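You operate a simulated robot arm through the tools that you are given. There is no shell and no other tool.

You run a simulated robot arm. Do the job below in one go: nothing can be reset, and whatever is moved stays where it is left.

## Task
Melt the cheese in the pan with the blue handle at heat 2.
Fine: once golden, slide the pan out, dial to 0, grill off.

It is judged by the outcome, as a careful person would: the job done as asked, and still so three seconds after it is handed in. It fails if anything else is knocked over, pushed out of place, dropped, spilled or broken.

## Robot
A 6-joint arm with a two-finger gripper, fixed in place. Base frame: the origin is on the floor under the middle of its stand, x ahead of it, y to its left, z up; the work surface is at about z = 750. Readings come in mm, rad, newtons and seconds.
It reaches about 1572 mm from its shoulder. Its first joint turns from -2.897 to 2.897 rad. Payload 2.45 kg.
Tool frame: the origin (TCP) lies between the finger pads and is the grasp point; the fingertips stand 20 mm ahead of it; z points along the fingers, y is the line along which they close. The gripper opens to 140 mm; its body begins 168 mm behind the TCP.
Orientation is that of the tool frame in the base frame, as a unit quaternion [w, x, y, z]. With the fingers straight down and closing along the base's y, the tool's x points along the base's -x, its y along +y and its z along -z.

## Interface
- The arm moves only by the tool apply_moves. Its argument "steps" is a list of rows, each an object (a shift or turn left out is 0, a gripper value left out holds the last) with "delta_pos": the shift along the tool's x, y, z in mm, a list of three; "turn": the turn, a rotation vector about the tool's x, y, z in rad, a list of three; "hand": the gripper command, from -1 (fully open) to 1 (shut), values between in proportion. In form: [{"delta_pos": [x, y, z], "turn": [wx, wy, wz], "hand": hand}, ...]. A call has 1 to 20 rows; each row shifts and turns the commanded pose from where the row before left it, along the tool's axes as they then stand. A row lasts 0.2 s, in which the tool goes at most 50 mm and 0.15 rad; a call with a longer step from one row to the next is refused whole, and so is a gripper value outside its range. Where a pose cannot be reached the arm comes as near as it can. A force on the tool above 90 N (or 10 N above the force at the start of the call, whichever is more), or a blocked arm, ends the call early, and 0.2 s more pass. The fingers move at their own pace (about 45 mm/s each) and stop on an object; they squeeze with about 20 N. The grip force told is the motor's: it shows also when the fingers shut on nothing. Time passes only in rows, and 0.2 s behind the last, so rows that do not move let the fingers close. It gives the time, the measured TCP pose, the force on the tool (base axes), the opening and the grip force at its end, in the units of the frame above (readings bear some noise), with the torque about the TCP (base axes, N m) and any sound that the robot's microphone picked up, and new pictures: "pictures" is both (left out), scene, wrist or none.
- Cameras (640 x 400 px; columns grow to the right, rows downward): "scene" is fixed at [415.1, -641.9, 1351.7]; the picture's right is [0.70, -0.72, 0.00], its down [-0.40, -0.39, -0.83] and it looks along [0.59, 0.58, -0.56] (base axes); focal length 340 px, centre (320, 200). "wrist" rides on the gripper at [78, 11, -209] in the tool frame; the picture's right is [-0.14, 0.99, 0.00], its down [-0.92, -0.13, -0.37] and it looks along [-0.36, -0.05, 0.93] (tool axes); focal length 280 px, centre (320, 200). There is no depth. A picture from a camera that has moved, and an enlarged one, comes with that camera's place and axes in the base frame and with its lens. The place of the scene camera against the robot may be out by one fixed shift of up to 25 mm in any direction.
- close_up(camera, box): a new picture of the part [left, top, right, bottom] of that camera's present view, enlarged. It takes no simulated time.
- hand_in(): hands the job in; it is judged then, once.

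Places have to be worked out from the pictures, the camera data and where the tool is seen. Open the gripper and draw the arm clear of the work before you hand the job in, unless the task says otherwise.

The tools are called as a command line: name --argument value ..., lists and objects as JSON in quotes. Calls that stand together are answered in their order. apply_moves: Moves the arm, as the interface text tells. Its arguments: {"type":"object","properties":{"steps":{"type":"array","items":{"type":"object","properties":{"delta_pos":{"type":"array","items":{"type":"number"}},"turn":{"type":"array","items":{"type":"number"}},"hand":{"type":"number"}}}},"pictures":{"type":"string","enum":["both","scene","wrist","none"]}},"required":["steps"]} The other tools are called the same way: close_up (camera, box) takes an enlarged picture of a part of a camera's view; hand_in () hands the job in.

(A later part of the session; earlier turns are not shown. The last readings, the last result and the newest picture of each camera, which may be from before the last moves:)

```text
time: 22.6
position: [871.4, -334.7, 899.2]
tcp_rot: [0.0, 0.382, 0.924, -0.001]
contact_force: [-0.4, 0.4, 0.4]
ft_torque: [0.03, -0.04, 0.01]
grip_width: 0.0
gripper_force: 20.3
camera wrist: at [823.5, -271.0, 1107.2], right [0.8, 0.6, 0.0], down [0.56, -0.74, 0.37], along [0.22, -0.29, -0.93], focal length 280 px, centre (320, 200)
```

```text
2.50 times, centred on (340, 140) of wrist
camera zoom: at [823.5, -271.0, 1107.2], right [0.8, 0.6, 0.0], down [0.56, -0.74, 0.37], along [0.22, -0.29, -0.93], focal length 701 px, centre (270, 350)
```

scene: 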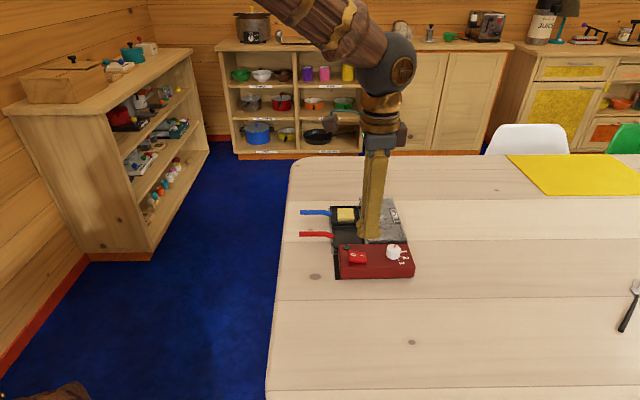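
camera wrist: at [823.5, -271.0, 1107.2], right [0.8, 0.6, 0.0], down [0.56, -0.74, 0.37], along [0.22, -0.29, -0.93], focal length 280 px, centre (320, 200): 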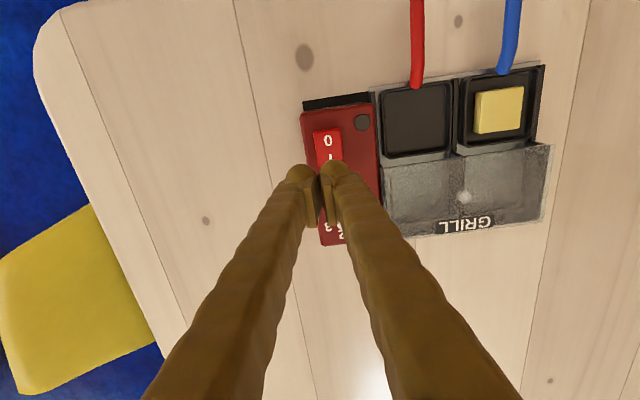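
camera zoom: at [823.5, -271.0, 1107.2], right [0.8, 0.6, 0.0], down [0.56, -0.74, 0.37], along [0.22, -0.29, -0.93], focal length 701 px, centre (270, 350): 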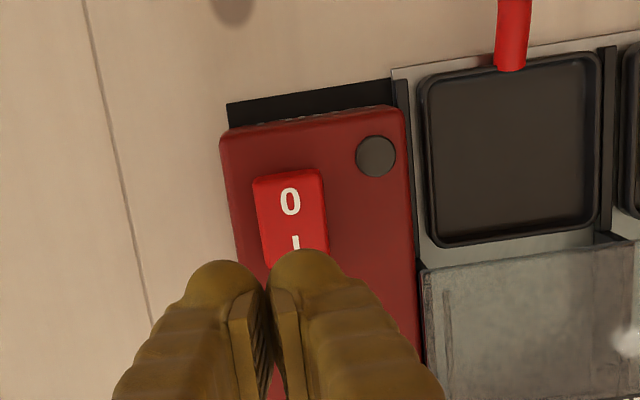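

The rocker is now firmly at I. Next the dial: I'll move above the knob (about (932, -358)), open to 70 mm, and turn the tool so the fingers start about 36° before lining up with the box's long axis and can turn clockwise about 72° without meeting the hood.

apply_moves --steps '[{"delta_pos": [-29.6, 13.3, -3], "hand": 0.0}, {"delta_pos": [-29.6, 13.3, -3]}, {"turn": [0, 0, -0.1467]}, {"turn": [0, 0, -0.1467]}, {"turn": [0, 0, -0.1467]}, {"turn": [0, 0, -0.1467]}, {"turn": [0, 0, -0.1467]}, {"turn": [0, 0, -0.1467]}, {"turn": [0, 0, -0.1467]}, {"turn": [0, 0, -0.1467]}, {"turn": [0, 0, -0.1467]}, {"turn": [0, 0, -0.1467]}, {"turn": [0, 0, -0.1467]}, {"turn": [0, 0, -0.1467]}, {"turn": [0, 0, -0.1467]}, {"turn": [0, 0, -0.1467]}, {"turn": [0, 0, -0.1467]}, {"turn": [0, 0, 0]}]' --pictures "both"

close_up --camera "wrist" --box '[250, 80, 390, 220]'

close_up --camera "scene" --box '[320, 195, 420, 285]'

```text
time: 26.4
position: [930.3, -357.0, 905.6]
tcp_rot: [0.0, -0.651, 0.759, 0.0]
contact_force: [-0.4, 0.0, 0.4]
ft_torque: [0.01, 0.05, 0.01]
grip_width: 69.9
gripper_force: 0.0
camera wrist: at [909.2, -432.1, 1113.3], right [-0.96, 0.29, 0.0], down [0.27, 0.89, 0.37], along [0.11, 0.35, -0.93], focal length 280 px, centre (320, 200)
```

scene: 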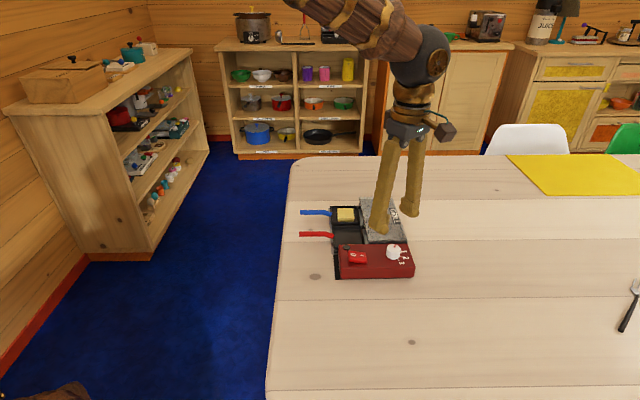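
wrist: 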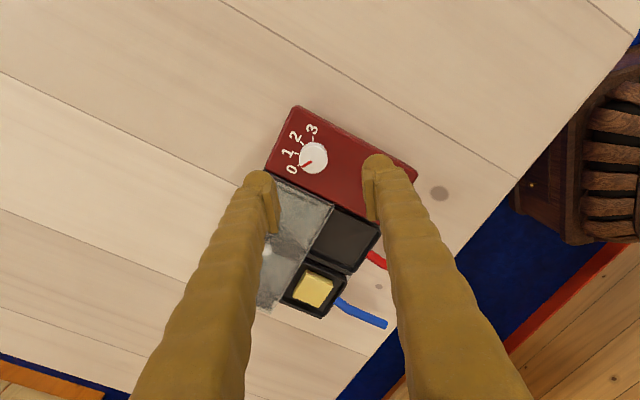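

```text
2.86 times, centred on (320, 150) of wrist
camera zoom: at [909.2, -432.1, 1113.3], right [-0.96, 0.29, 0.0], down [0.27, 0.89, 0.37], along [0.11, 0.35, -0.93], focal length 801 px, centre (320, 343)
```

zoom: 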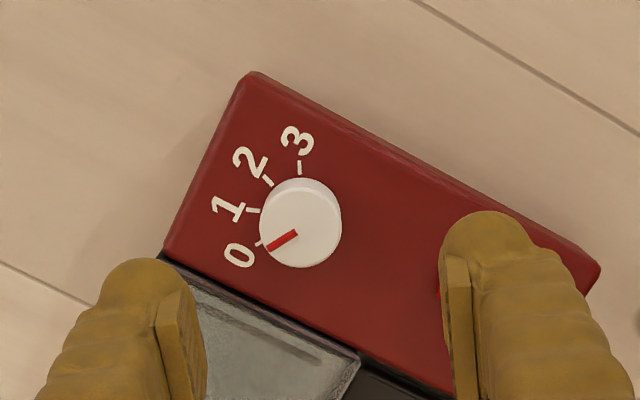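

```text
4.44 times, centred on (370, 240) of scene
camera zoom: at [415.1, -641.9, 1351.7], right [0.7, -0.72, 0.0], down [-0.4, -0.39, -0.83], along [0.59, 0.58, -0.56], focal length 1511 px, centre (98, 22)
```

zoom: 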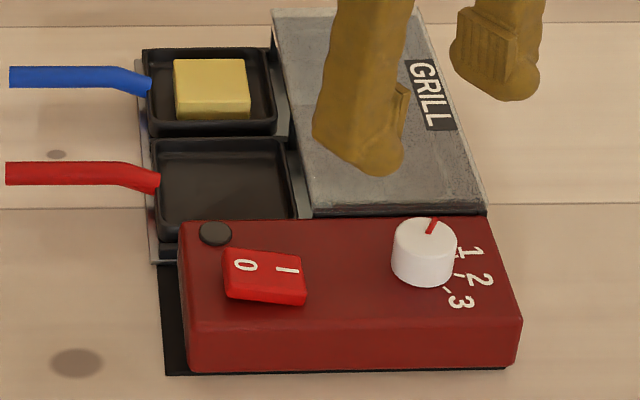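

The dial view is clear: pointer at 0, ticks about 40° apart, so heat 2 is about 80° clockwise. Knob axis is at about (937, -364); I'll centre, set the opening to about 54 mm and lower part way to recheck.

apply_moves --steps '[{"delta_pos": [6.2, -7.7, 0], "turn": [0, 0, 0], "hand": 0.23}, {"turn": [0, 0, -0.1]}, {"delta_pos": [0, 0, 35]}, {"delta_pos": [0, 0, 25]}, {"delta_pos": [0, 0, 0]}]' --pictures "both"

close_up --camera "wrist" --box '[250, 100, 390, 240]'

close_up --camera "scene" --box '[340, 205, 430, 285]'

```text
time: 27.6
position: [939.3, -362.7, 842.1]
tcp_rot: [0.0, -0.688, 0.726, 0.0]
contact_force: [0.5, -0.6, 0.1]
ft_torque: [-0.02, -0.02, 0.02]
grip_width: 53.7
gripper_force: 0.1
camera wrist: at [922.6, -438.7, 1051.7], right [-0.98, 0.19, 0.0], down [0.18, 0.91, 0.37], along [0.07, 0.36, -0.93], focal length 280 px, centre (320, 200)
```

scene: 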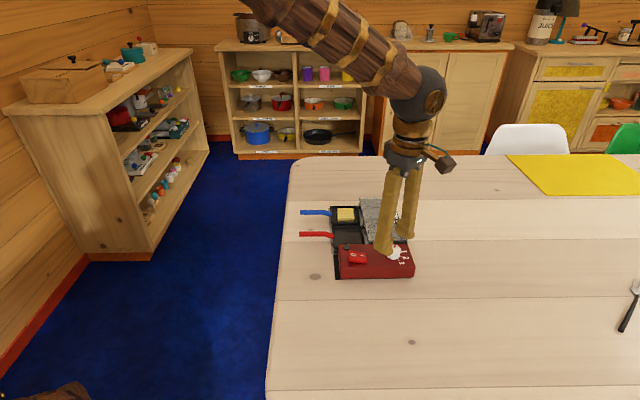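
wrist: 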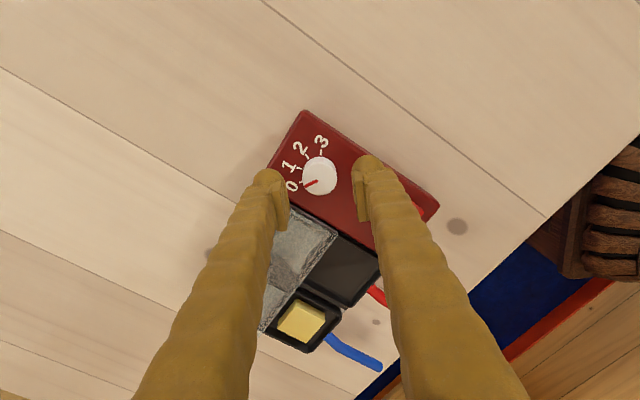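

```text
2.86 times, centred on (320, 170) of wrist
camera zoom: at [922.6, -438.7, 1051.7], right [-0.98, 0.19, 0.0], down [0.18, 0.91, 0.37], along [0.07, 0.36, -0.93], focal length 801 px, centre (320, 286)
```

zoom: 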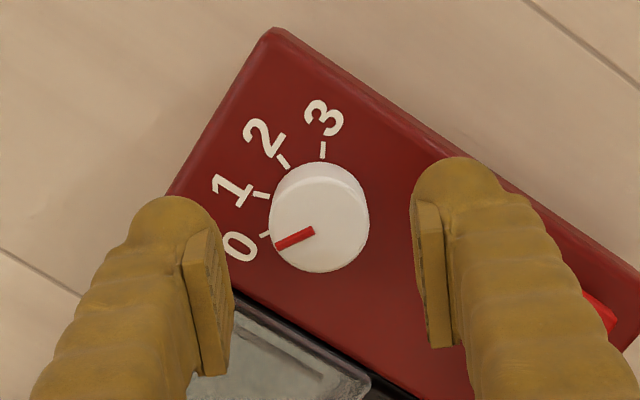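

```text
5.00 times, centred on (385, 245) of scene
camera zoom: at [415.1, -641.9, 1351.7], right [0.7, -0.72, 0.0], down [-0.4, -0.39, -0.83], along [0.59, 0.58, -0.56], focal length 1700 px, centre (-5, -25)
```

zoom: 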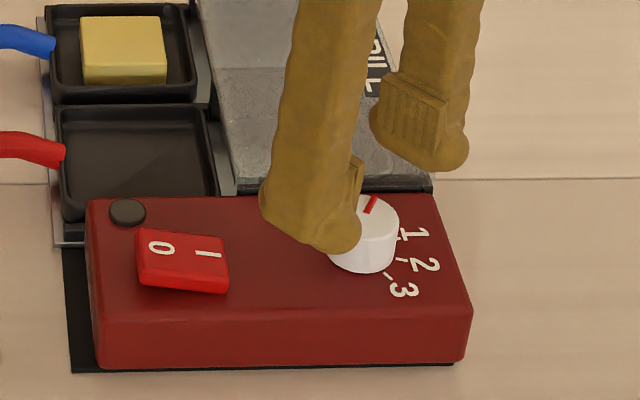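

The knob is centred in the finger line; it sits about 1–2 mm off along tool x. I'll correct that and lower to fingertips at about z = 798, watching the force.

apply_moves --steps '[{"delta_pos": [1.2, 0, 10]}, {"delta_pos": [0, 0, 8]}, {"delta_pos": [0, 0, 4]}, {"delta_pos": [0, 0, 0]}]' --pictures "both"

close_up --camera "wrist" --box '[250, 110, 390, 250]'

close_up --camera "scene" --box '[360, 215, 420, 275]'

```text
time: 28.6
position: [937.5, -364.1, 821.5]
tcp_rot: [-0.001, -0.688, 0.725, 0.0]
contact_force: [0.0, -0.7, -0.1]
ft_torque: [0.0, 0.02, -0.04]
grip_width: 53.8
gripper_force: 0.0
camera wrist: at [922.7, -440.6, 1030.3], right [-0.98, 0.19, 0.0], down [0.18, 0.91, 0.37], along [0.07, 0.36, -0.93], focal length 280 px, centre (320, 200)
```

scene: 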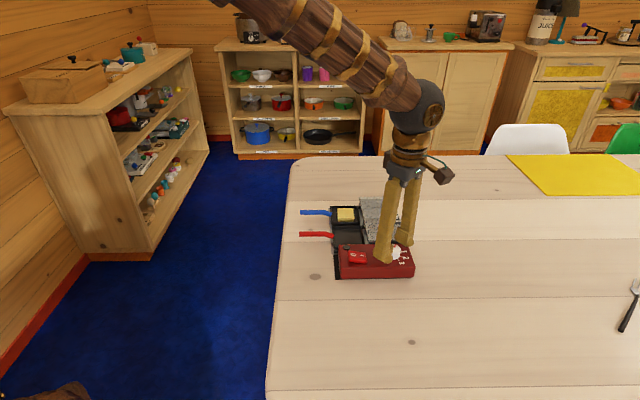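
wrist: 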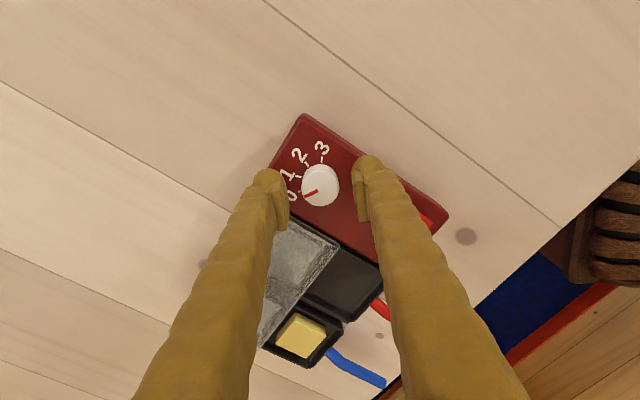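

```text
2.86 times, centred on (320, 180) of wrist
camera zoom: at [922.7, -440.6, 1030.3], right [-0.98, 0.19, 0.0], down [0.18, 0.91, 0.37], along [0.07, 0.36, -0.93], focal length 801 px, centre (320, 257)
```

zoom: 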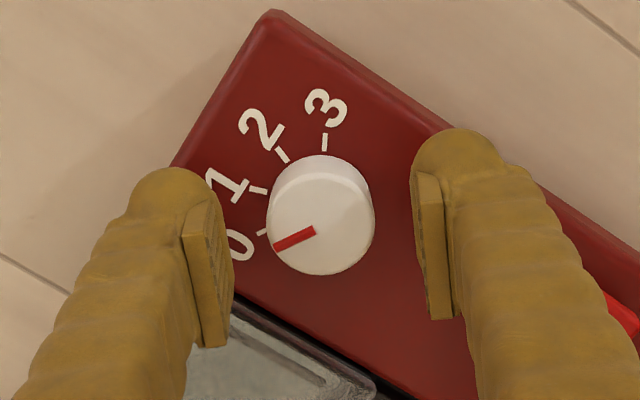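

```text
6.67 times, centred on (390, 245) of scene
camera zoom: at [415.1, -641.9, 1351.7], right [0.7, -0.72, 0.0], down [-0.4, -0.39, -0.83], along [0.59, 0.58, -0.56], focal length 2266 px, centre (-147, -100)
```

zoom: 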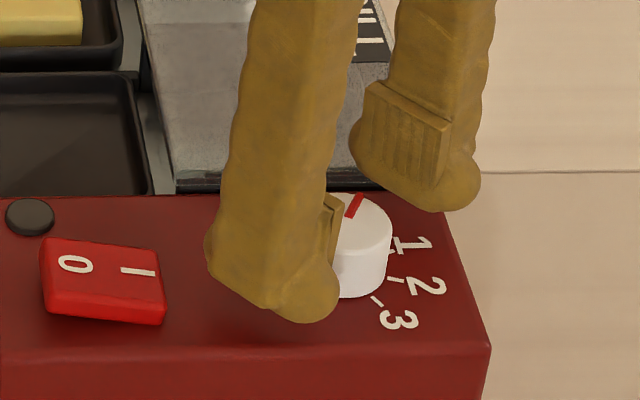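

Centred within about 1 mm. I'll go down another 6 mm (tips about 795) and close gently on the knob.

apply_moves --steps '[{"delta_pos": [0, 0, 3]}, {"delta_pos": [0, 0, 3]}, {"delta_pos": [0, 0, 0]}]' --pictures "none"

```text
time: 29.4
position: [938.6, -365.9, 815.5]
tcp_rot: [0.001, -0.687, 0.727, 0.0]
contact_force: [-0.4, 0.2, 0.7]
ft_torque: [0.0, -0.01, 0.05]
grip_width: 53.7
gripper_force: 0.1
```

No contact with box or hood at this height. Closing on the knob now.

apply_moves --steps '[{"hand": 1}, {"hand": 1}, {"hand": 1}, {"hand": 1}]' --pictures "both"

close_up --camera "wrist" --box '[250, 110, 390, 250]'

close_up --camera "scene" --box '[360, 215, 420, 275]'

```text
time: 30.4
position: [938.7, -364.9, 815.9]
tcp_rot: [0.0, -0.687, 0.726, 0.0]
contact_force: [-6.2, 0.2, 1.2]
ft_torque: [-0.02, 0.07, -0.01]
grip_width: 30.7
gripper_force: 19.9
camera wrist: at [922.3, -441.5, 1024.0], right [-0.98, 0.19, 0.0], down [0.18, 0.91, 0.37], along [0.07, 0.36, -0.93], focal length 280 px, centre (320, 200)
```

scene: 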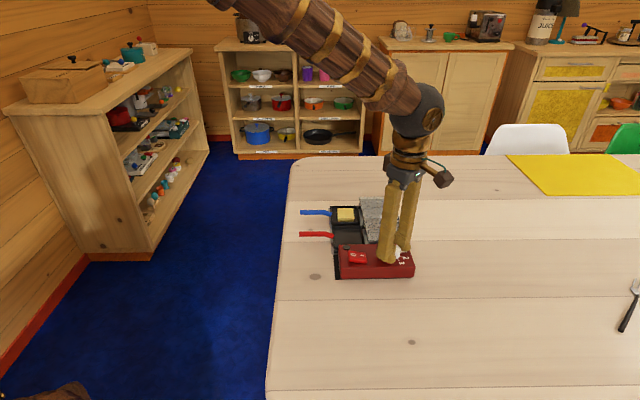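
wrist: 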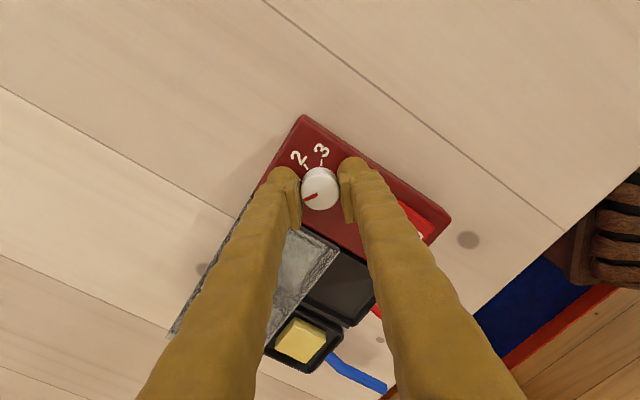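

```text
2.86 times, centred on (320, 180) of wrist
camera zoom: at [922.3, -441.5, 1024.0], right [-0.98, 0.19, 0.0], down [0.18, 0.91, 0.37], along [0.07, 0.36, -0.93], focal length 801 px, centre (320, 257)
```

zoom: 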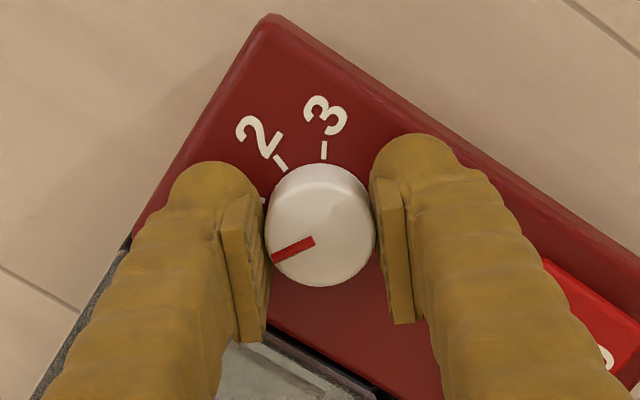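

```text
6.67 times, centred on (390, 245) of scene
camera zoom: at [415.1, -641.9, 1351.7], right [0.7, -0.72, 0.0], down [-0.4, -0.39, -0.83], along [0.59, 0.58, -0.56], focal length 2266 px, centre (-147, -100)
```

zoom: 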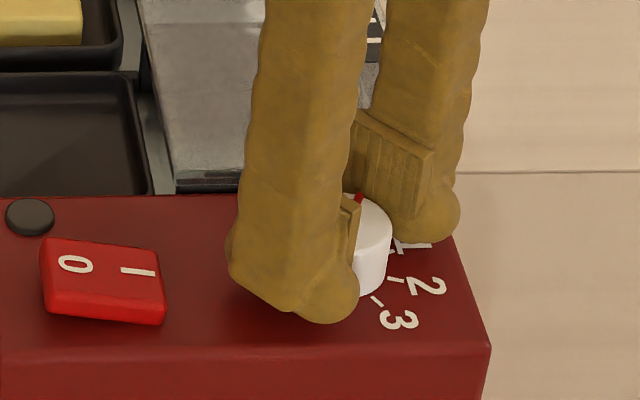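

The knob is gripped (30.7 mm). I'll start turning clockwise by 0.7 rad (half way) and check that the pointer follows.

apply_moves --steps '[{"delta_pos": [0, 0.5, 0], "turn": [0, 0, 0.1], "hand": 1}, {"turn": [0, 0, 0.1]}, {"turn": [0, 0, 0.1]}, {"turn": [0, 0, 0.1]}, {"turn": [0, 0, 0.1]}, {"turn": [0, 0, 0.1]}, {"turn": [0, 0, 0.1]}, {"turn": [0, 0, 0]}]' --pictures "both"

close_up --camera "wrist" --box '[250, 110, 390, 250]'

close_up --camera "scene" --box '[330, 195, 420, 285]'

```text
time: 32.2
position: [936.3, -364.2, 816.8]
tcp_rot: [-0.001, -0.396, 0.918, 0.0]
contact_force: [0.4, -0.3, -0.7]
ft_torque: [-0.05, 0.07, 0.02]
grip_width: 30.2
gripper_force: 19.8
camera wrist: at [875.3, -413.6, 1025.5], right [-0.63, 0.78, 0.0], down [0.72, 0.58, 0.37], along [0.29, 0.23, -0.93], focal length 280 px, centre (320, 200)
```

scene: 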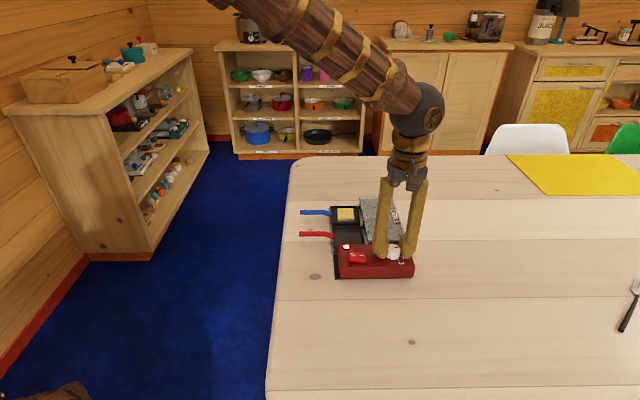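
wrist: 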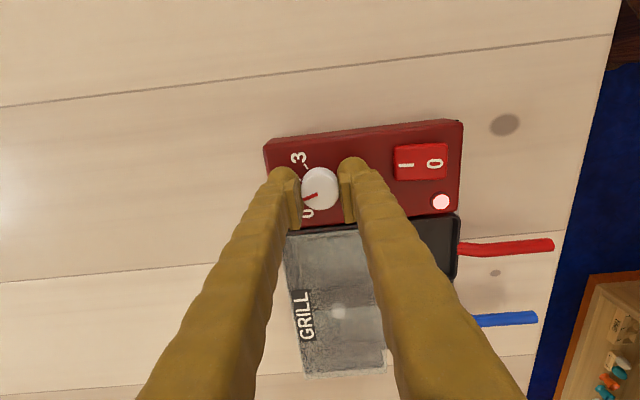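

```text
2.86 times, centred on (320, 180) of wrist
camera zoom: at [875.3, -413.6, 1025.5], right [-0.63, 0.78, 0.0], down [0.72, 0.58, 0.37], along [0.29, 0.23, -0.93], focal length 801 px, centre (320, 257)
```

zoom: 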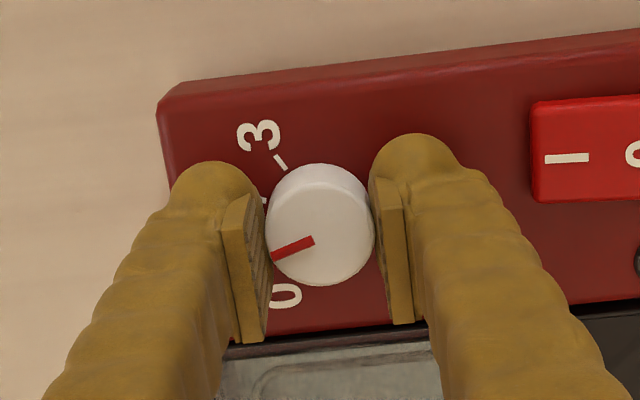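

```text
4.44 times, centred on (375, 240) of scene
camera zoom: at [415.1, -641.9, 1351.7], right [0.7, -0.72, 0.0], down [-0.4, -0.39, -0.83], along [0.59, 0.58, -0.56], focal length 1511 px, centre (76, 22)
```

zoom: 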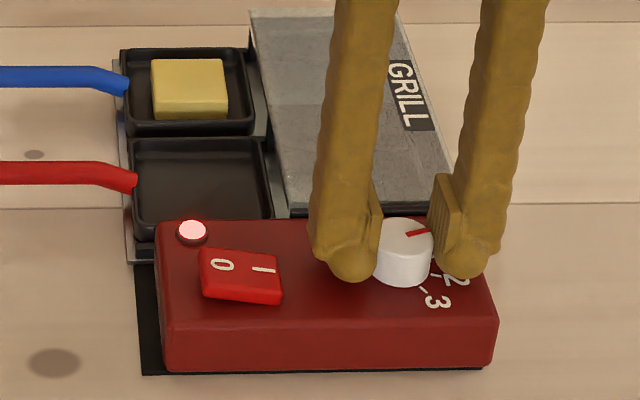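

The pointer follows the gripper and the lamp has lit. Another 0.7 rad should bring it to 2.

apply_moves --steps '[{"turn": [0, 0, 0.1], "hand": 1}, {"turn": [0, 0, 0.1]}, {"turn": [0, 0, 0.1]}, {"turn": [0, 0, 0.1]}, {"turn": [0, 0, 0.1]}, {"turn": [0, 0, 0.1]}, {"turn": [0, 0, 0.1]}, {"turn": [0, 0, 0]}]' --pictures "both"

close_up --camera "wrist" --box '[250, 110, 390, 250]'

close_up --camera "scene" --box '[360, 215, 430, 275]'

```text
time: 34.0
position: [937.4, -364.3, 817.4]
tcp_rot: [0.0, -0.057, 0.998, 0.001]
contact_force: [-4.8, 8.1, -0.5]
ft_torque: [0.08, 0.05, -0.03]
grip_width: 30.2
gripper_force: 19.9
camera wrist: at [858.7, -362.8, 1025.3], right [0.02, 1.0, 0.0], down [0.93, -0.02, 0.37], along [0.37, -0.01, -0.93], focal length 280 px, centre (320, 200)
```

scene: 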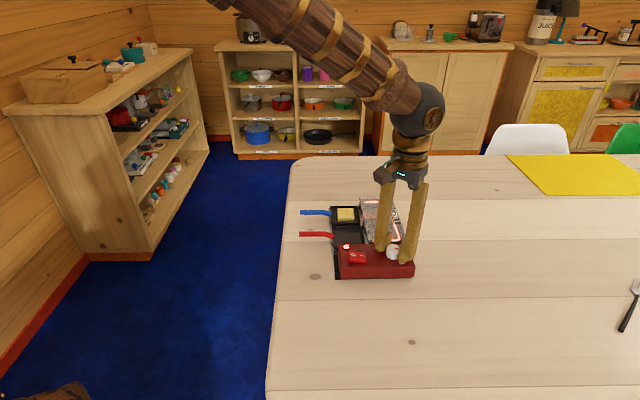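
wrist: 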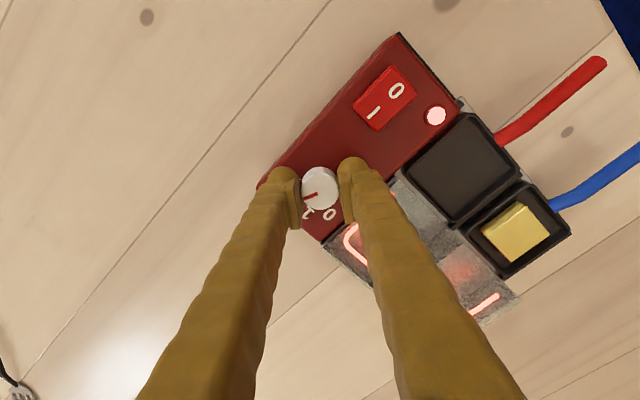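

```text
2.86 times, centred on (320, 180) of wrist
camera zoom: at [858.7, -362.8, 1025.3], right [0.02, 1.0, 0.0], down [0.93, -0.02, 0.37], along [0.37, -0.01, -0.93], focal length 801 px, centre (320, 257)
```

zoom: 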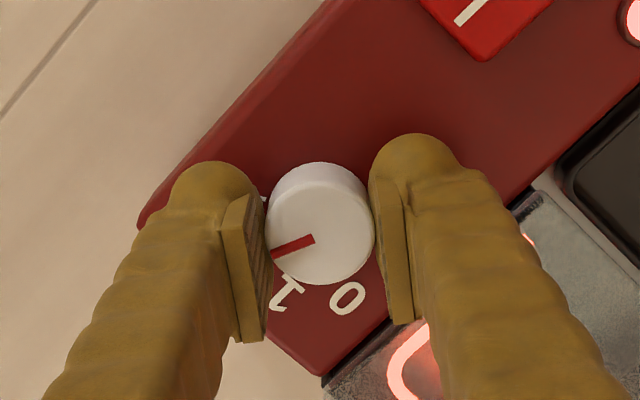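

```text
6.67 times, centred on (395, 245) of scene
camera zoom: at [415.1, -641.9, 1351.7], right [0.7, -0.72, 0.0], down [-0.4, -0.39, -0.83], along [0.59, 0.58, -0.56], focal length 2266 px, centre (-180, -100)
```

zoom: 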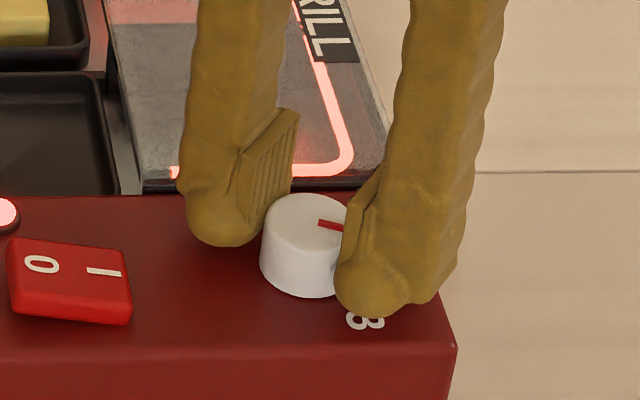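

The heating coils glow and the tool turned 80.3°. I'll release, rise, and check the pointer against the 2 tick.

apply_moves --steps '[{"hand": 0.23}, {"hand": 0.23}, {"hand": 0.23}, {"delta_pos": [0, 0, -20], "hand": 0.23}, {"delta_pos": [0, 0, -40]}, {"delta_pos": [0, 0, -40]}, {"delta_pos": [0, 0, 0]}]' --pictures "both"

close_up --camera "wrist" --box '[250, 80, 390, 220]'

close_up --camera "scene" --box '[330, 195, 430, 285]'

```text
time: 35.6
position: [940.3, -363.5, 918.4]
tcp_rot: [0.0, -0.058, 0.998, 0.0]
contact_force: [-0.9, 0.3, -0.6]
ft_torque: [-0.03, 0.03, -0.03]
grip_width: 54.0
gripper_force: 0.0
camera wrist: at [860.3, -360.9, 1125.8], right [0.02, 1.0, 0.0], down [0.93, -0.02, 0.37], along [0.37, -0.01, -0.93], focal length 280 px, centre (320, 200)
```

scene: 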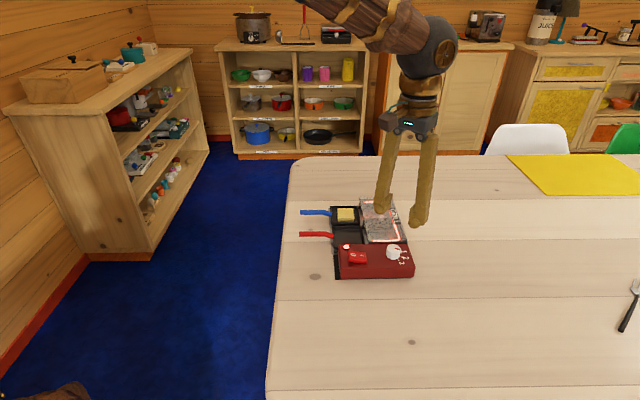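
wrist: 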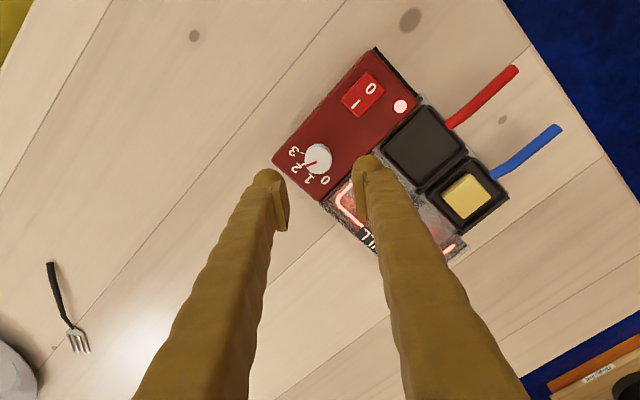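

```text
2.86 times, centred on (320, 150) of wrist
camera zoom: at [860.3, -360.9, 1125.8], right [0.02, 1.0, 0.0], down [0.93, -0.02, 0.37], along [0.37, -0.01, -0.93], focal length 801 px, centre (320, 343)
```

zoom: 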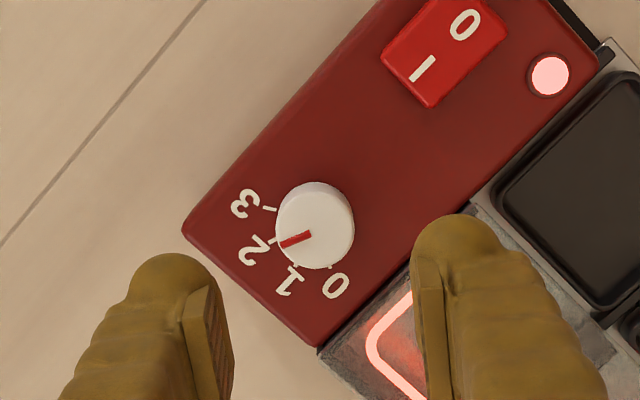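

```text
4.44 times, centred on (380, 240) of scene
camera zoom: at [415.1, -641.9, 1351.7], right [0.7, -0.72, 0.0], down [-0.4, -0.39, -0.83], along [0.59, 0.58, -0.56], focal length 1511 px, centre (53, 22)
```

zoom: 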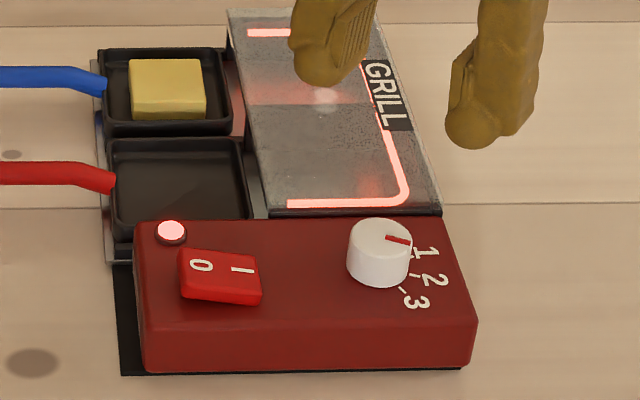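

The pointer lines up with 2, the lamp is on and the coils glow. Now to the blue handle: its tip is at about (911, -78, 787), so I'll move above a point 16 mm in from the tip, turned so the fingers close across it.

apply_moves --steps '[{"delta_pos": [-2.3, 45.7, 3]}, {"delta_pos": [-2.3, 45.7, 3]}, {"delta_pos": [-2.3, 45.7, 3]}, {"delta_pos": [-2.3, 45.7, 3]}, {"delta_pos": [-2.3, 45.7, 3]}, {"delta_pos": [-2.3, 45.7, 3]}, {"turn": [0, 0, 0.1286]}, {"turn": [0, 0, 0.1286]}, {"turn": [0, 0, 0.1286]}, {"turn": [0, 0, 0.1286]}, {"turn": [0, 0, 0.1286]}, {"turn": [0, 0, 0.1286]}, {"turn": [0, 0, 0.1286]}, {"delta_pos": [0, 0, 40]}, {"delta_pos": [0, 0, 0]}]' --pictures "both"

close_up --camera "wrist" --box '[250, 80, 390, 220]'

close_up --camera "scene" --box '[290, 180, 420, 280]'

```text
time: 38.8
position: [919.1, -91.5, 857.6]
tcp_rot: [0.0, 0.383, 0.924, 0.0]
contact_force: [0.7, 1.0, -0.1]
ft_torque: [0.01, 0.01, 0.01]
grip_width: 54.2
gripper_force: 0.1
camera wrist: at [870.1, -27.6, 1066.1], right [0.8, 0.6, 0.0], down [0.56, -0.74, 0.37], along [0.22, -0.29, -0.93], focal length 280 px, centre (320, 200)
```

scene: 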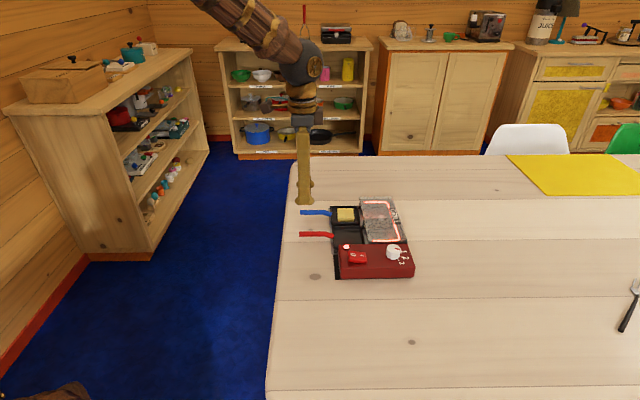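
wrist: 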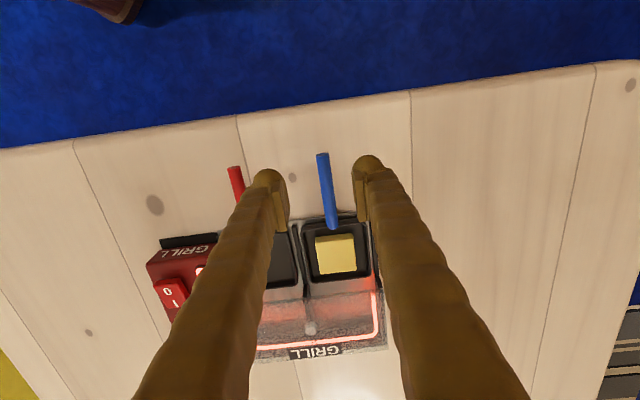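

```text
2.86 times, centred on (320, 150) of wrist
camera zoom: at [870.1, -27.6, 1066.1], right [0.8, 0.6, 0.0], down [0.56, -0.74, 0.37], along [0.22, -0.29, -0.93], focal length 801 px, centre (320, 343)
```

zoom: 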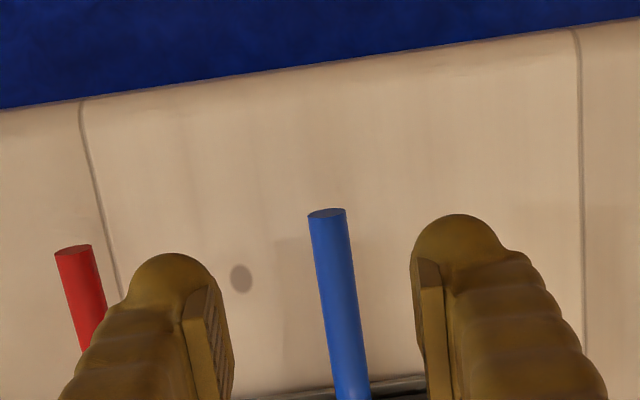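

```text
4.00 times, centred on (355, 230) of scene
camera zoom: at [415.1, -641.9, 1351.7], right [0.7, -0.72, 0.0], down [-0.4, -0.39, -0.83], along [0.59, 0.58, -0.56], focal length 1360 px, centre (180, 80)
```

zoom: 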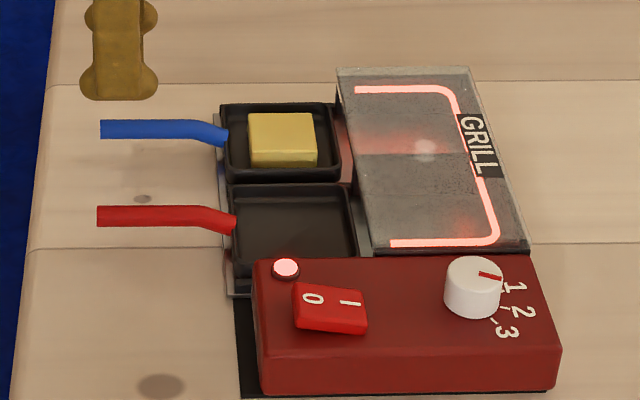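

The handle runs about 4 mm to the +y side of the finger mid-line and the grasp point is about 17 mm in from its tip. I'll shift, descend to z = 795 and recheck.

apply_moves --steps '[{"delta_pos": [0, 4.2, 20]}, {"delta_pos": [0, 0, 30]}, {"delta_pos": [0, 0, 12]}, {"delta_pos": [0, 0, 0]}]' --pictures "both"

close_up --camera "wrist" --box '[250, 110, 390, 250]'

close_up --camera "scene" --box '[285, 185, 365, 245]'

```text
time: 39.8
position: [922.7, -87.2, 797.3]
tcp_rot: [-0.001, 0.382, 0.924, 0.0]
contact_force: [-0.4, 0.2, -0.4]
ft_torque: [0.0, -0.03, -0.02]
grip_width: 53.9
gripper_force: 0.1
camera wrist: at [874.1, -24.1, 1005.4], right [0.8, 0.6, 0.0], down [0.56, -0.74, 0.37], along [0.22, -0.29, -0.93], focal length 280 px, centre (320, 200)
```

scene: 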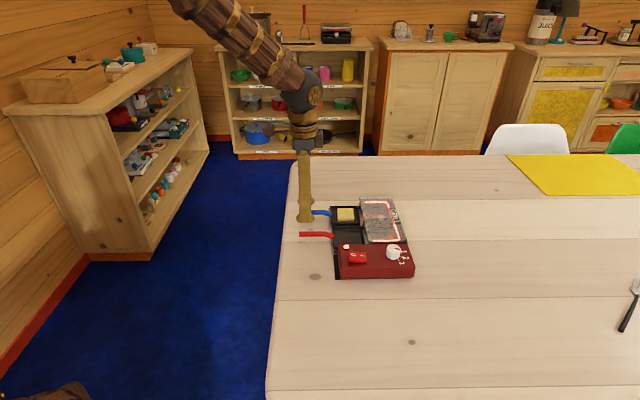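
wrist: 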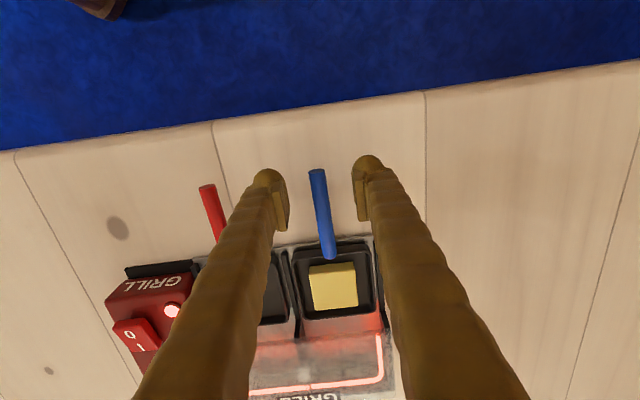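

```text
2.86 times, centred on (320, 180) of wrist
camera zoom: at [874.1, -24.1, 1005.4], right [0.8, 0.6, 0.0], down [0.56, -0.74, 0.37], along [0.22, -0.29, -0.93], focal length 801 px, centre (320, 257)
```

zoom: 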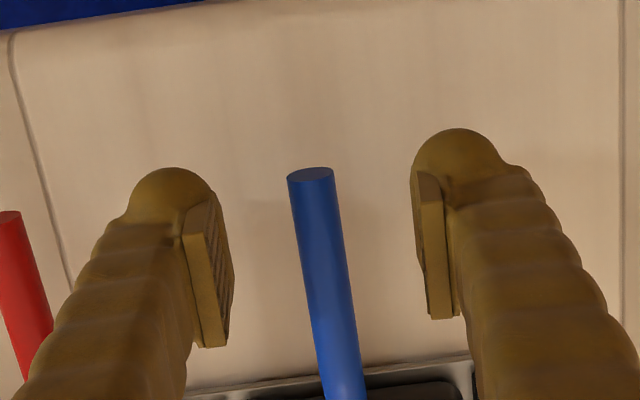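

```text
6.67 times, centred on (325, 215) of scene
camera zoom: at [415.1, -641.9, 1351.7], right [0.7, -0.72, 0.0], down [-0.4, -0.39, -0.83], along [0.59, 0.58, -0.56], focal length 2266 px, centre (287, 100)
```

zoom: 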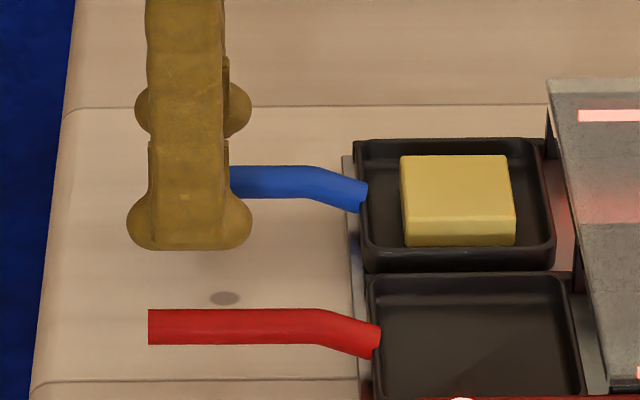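

The handle is centred, with its axis at about z = 779. I'll go down 12 mm (tips about z = 764, clear of the tray) and grip it.

apply_moves --steps '[{"delta_pos": [0, 0, 6]}, {"delta_pos": [0, 0, 6]}, {"hand": 1}, {"hand": 1}, {"hand": 1}, {"hand": 1}, {"hand": 1}]' --pictures "both"

close_up --camera "scene" --box '[285, 185, 385, 260]'

close_up --camera "wrist" --box '[220, 140, 420, 400]'

```text
time: 41.4
position: [922.6, -88.0, 786.3]
tcp_rot: [0.0, 0.382, 0.924, 0.0]
contact_force: [0.5, -0.1, 0.5]
ft_torque: [0.0, 0.02, 0.03]
grip_width: 10.8
gripper_force: 19.9
camera wrist: at [873.6, -24.5, 993.5], right [0.8, 0.6, 0.0], down [0.56, -0.74, 0.37], along [0.22, -0.29, -0.93], focal length 280 px, centre (320, 200)
```

scene: 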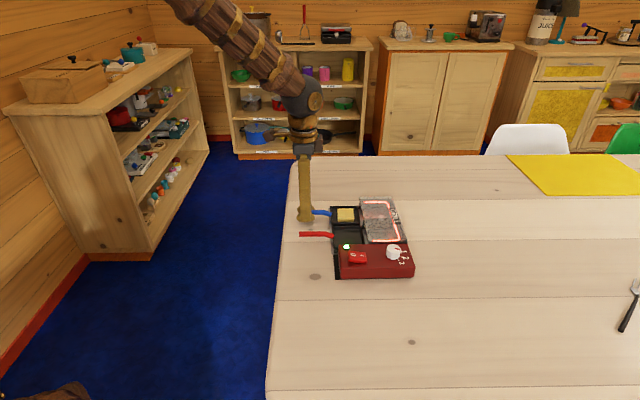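
wrist: 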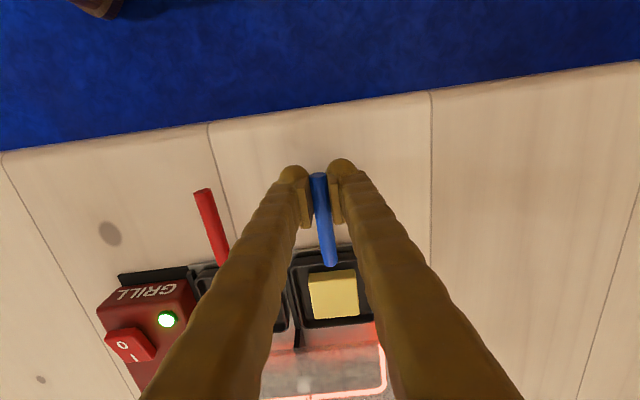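

```text
5.33 times, centred on (335, 222) of scene
camera zoom: at [415.1, -641.9, 1351.7], right [0.7, -0.72, 0.0], down [-0.4, -0.39, -0.83], along [0.59, 0.58, -0.56], focal length 1813 px, centre (240, 80)
```

zoom: 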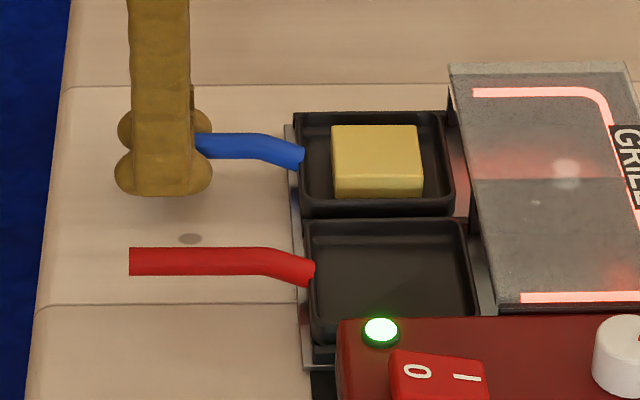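

```text
1.54 times, centred on (320, 270) of wrist
camera zoom: at [873.6, -24.5, 993.5], right [0.8, 0.6, 0.0], down [0.56, -0.74, 0.37], along [0.22, -0.29, -0.93], focal length 431 px, centre (320, 92)
```

zoom: 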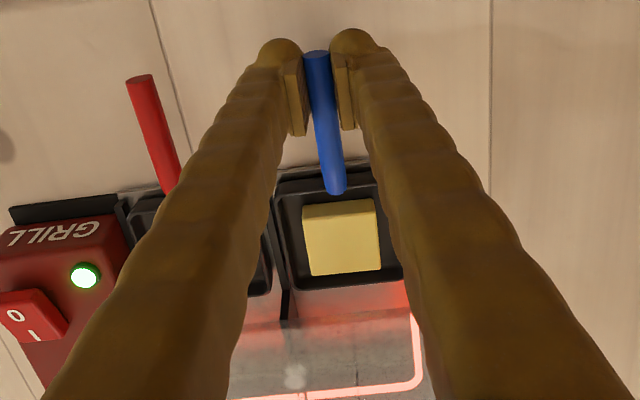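

The handle is gripped and the lamp has just turned green (heated up). I'll slide the pan in along the tool's -x, gently, 40 mm first.

apply_moves --steps '[{"delta_pos": [-5, 0, 0], "hand": 1}, {"delta_pos": [-7, 0, 0]}, {"delta_pos": [-7, 0, 0]}, {"delta_pos": [-7, 0, 0]}, {"delta_pos": [-7, 0, 0]}, {"delta_pos": [-7, 0, 0]}]' --pictures "both"

close_up --camera "scene" --box '[285, 185, 425, 285]'

```text
time: 42.8
position: [952.1, -118.2, 784.7]
tcp_rot: [0.001, 0.382, 0.924, 0.0]
contact_force: [-1.6, 1.2, 3.5]
ft_torque: [-0.08, -0.09, 0.02]
grip_width: 10.4
gripper_force: 19.9
camera wrist: at [902.4, -53.1, 992.4], right [0.8, 0.6, 0.0], down [0.56, -0.74, 0.37], along [0.22, -0.29, -0.93], focal length 280 px, centre (320, 200)
```

scene: 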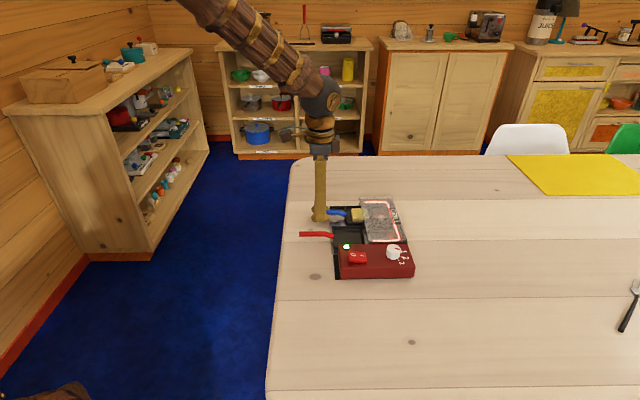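
wrist: 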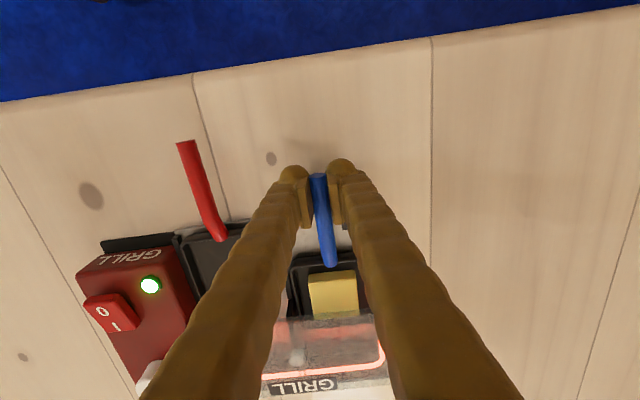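

```text
4.00 times, centred on (355, 235) of scene
camera zoom: at [415.1, -641.9, 1351.7], right [0.7, -0.72, 0.0], down [-0.4, -0.39, -0.83], along [0.59, 0.58, -0.56], focal length 1360 px, centre (180, 60)
```

zoom: 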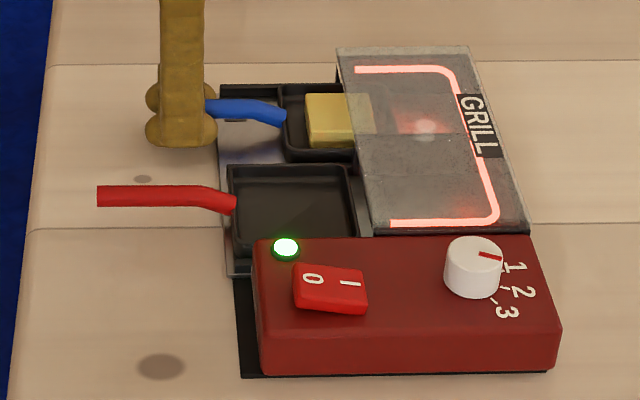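

The pan slides freely with the cheese passing under the glass hood, and the grill has not moved. Continuing another 30 mm.

apply_moves --steps '[{"delta_pos": [-6, 0, 0], "hand": 1}, {"delta_pos": [-6, 0, 0]}, {"delta_pos": [-6, 0, 0]}, {"delta_pos": [-6, 0, 0]}, {"delta_pos": [-6, 0, 0]}]' --pictures "both"

close_up --camera "scene" --box '[310, 185, 420, 265]'

```text
time: 44.0
position: [970.8, -138.0, 784.8]
tcp_rot: [0.0, 0.382, 0.924, 0.001]
contact_force: [-0.4, 0.1, -0.3]
ft_torque: [0.14, 0.15, 0.04]
grip_width: 10.2
gripper_force: 20.3
camera wrist: at [923.7, -73.6, 993.0], right [0.8, 0.6, 0.0], down [0.56, -0.74, 0.37], along [0.22, -0.29, -0.93], focal length 280 px, centre (320, 200)
```

scene: 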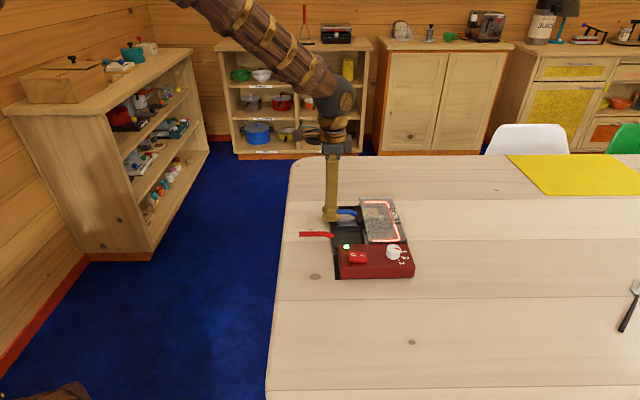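
wrist: 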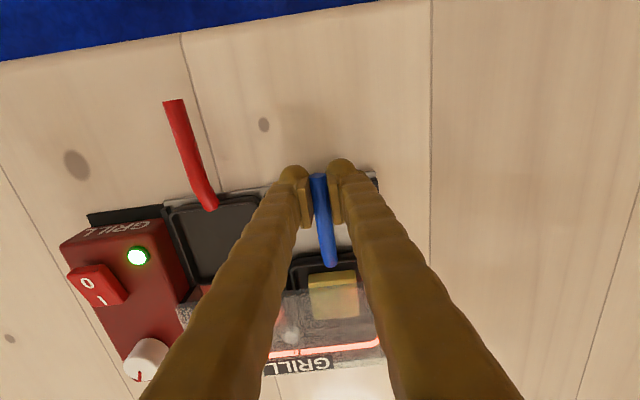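

```text
5.00 times, centred on (365, 225) of scene
camera zoom: at [415.1, -641.9, 1351.7], right [0.7, -0.72, 0.0], down [-0.4, -0.39, -0.83], along [0.59, 0.58, -0.56], focal length 1700 px, centre (95, 75)
```

zoom: 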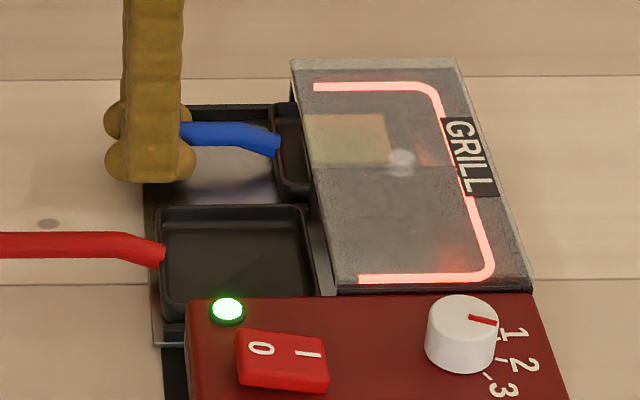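

About 70 mm in; pan rim still sticks out roughly 12–15 mm. I'll creep the rest in small steps, feeling for the end stop.

apply_moves --steps '[{"delta_pos": [-3, 0, 0], "hand": 1}, {"delta_pos": [-3, 0, 0]}, {"delta_pos": [-3, 0, 0]}]' --pictures "none"

apply_moves --steps '[{"delta_pos": [-2, 0, 0], "hand": 1}, {"delta_pos": [-2, 0, 0]}]' --pictures "both"

close_up --camera "scene" --box '[310, 185, 420, 265]'

```text
time: 44.8
position: [979.9, -142.6, 783.0]
tcp_rot: [0.0, 0.382, 0.924, 0.0]
contact_force: [0.0, -0.3, -1.4]
ft_torque: [0.11, 0.11, -0.03]
grip_width: 10.3
gripper_force: 19.6
```

```text
time: 45.4
position: [981.1, -147.7, 784.5]
tcp_rot: [0.0, 0.382, 0.924, 0.0]
contact_force: [-1.3, 0.0, 0.2]
ft_torque: [0.15, 0.11, -0.01]
grip_width: 9.9
gripper_force: 20.1
camera wrist: at [933.3, -83.8, 993.8], right [0.8, 0.6, 0.0], down [0.56, -0.74, 0.37], along [0.22, -0.29, -0.93], focal length 280 px, centre (320, 200)
```

scene: 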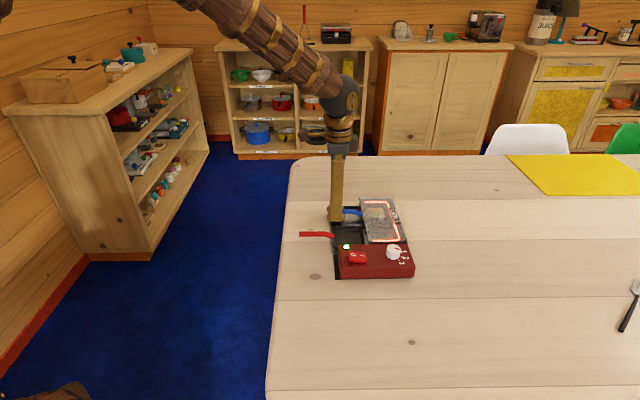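
wrist: 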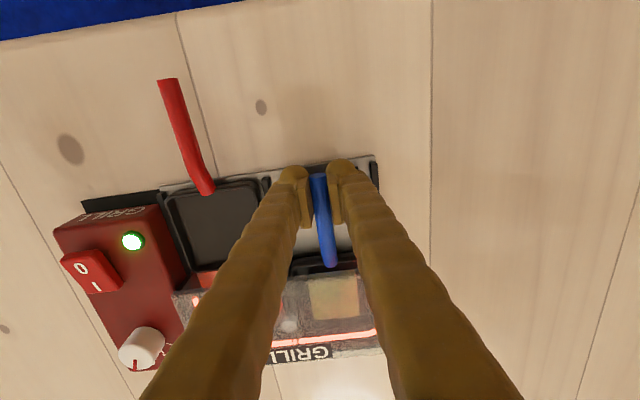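

```text
5.00 times, centred on (365, 225) of scene
camera zoom: at [415.1, -641.9, 1351.7], right [0.7, -0.72, 0.0], down [-0.4, -0.39, -0.83], along [0.59, 0.58, -0.56], focal length 1700 px, centre (95, 75)
```

zoom: 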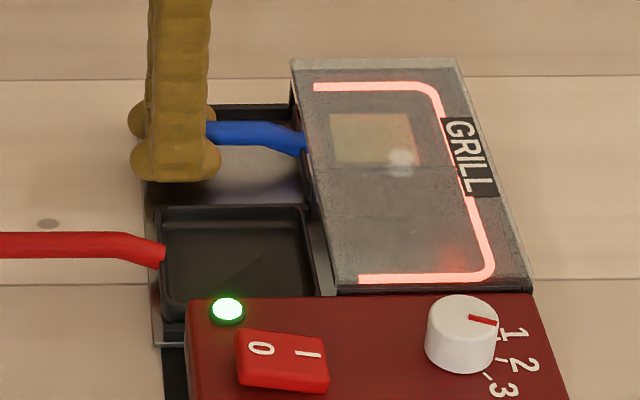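

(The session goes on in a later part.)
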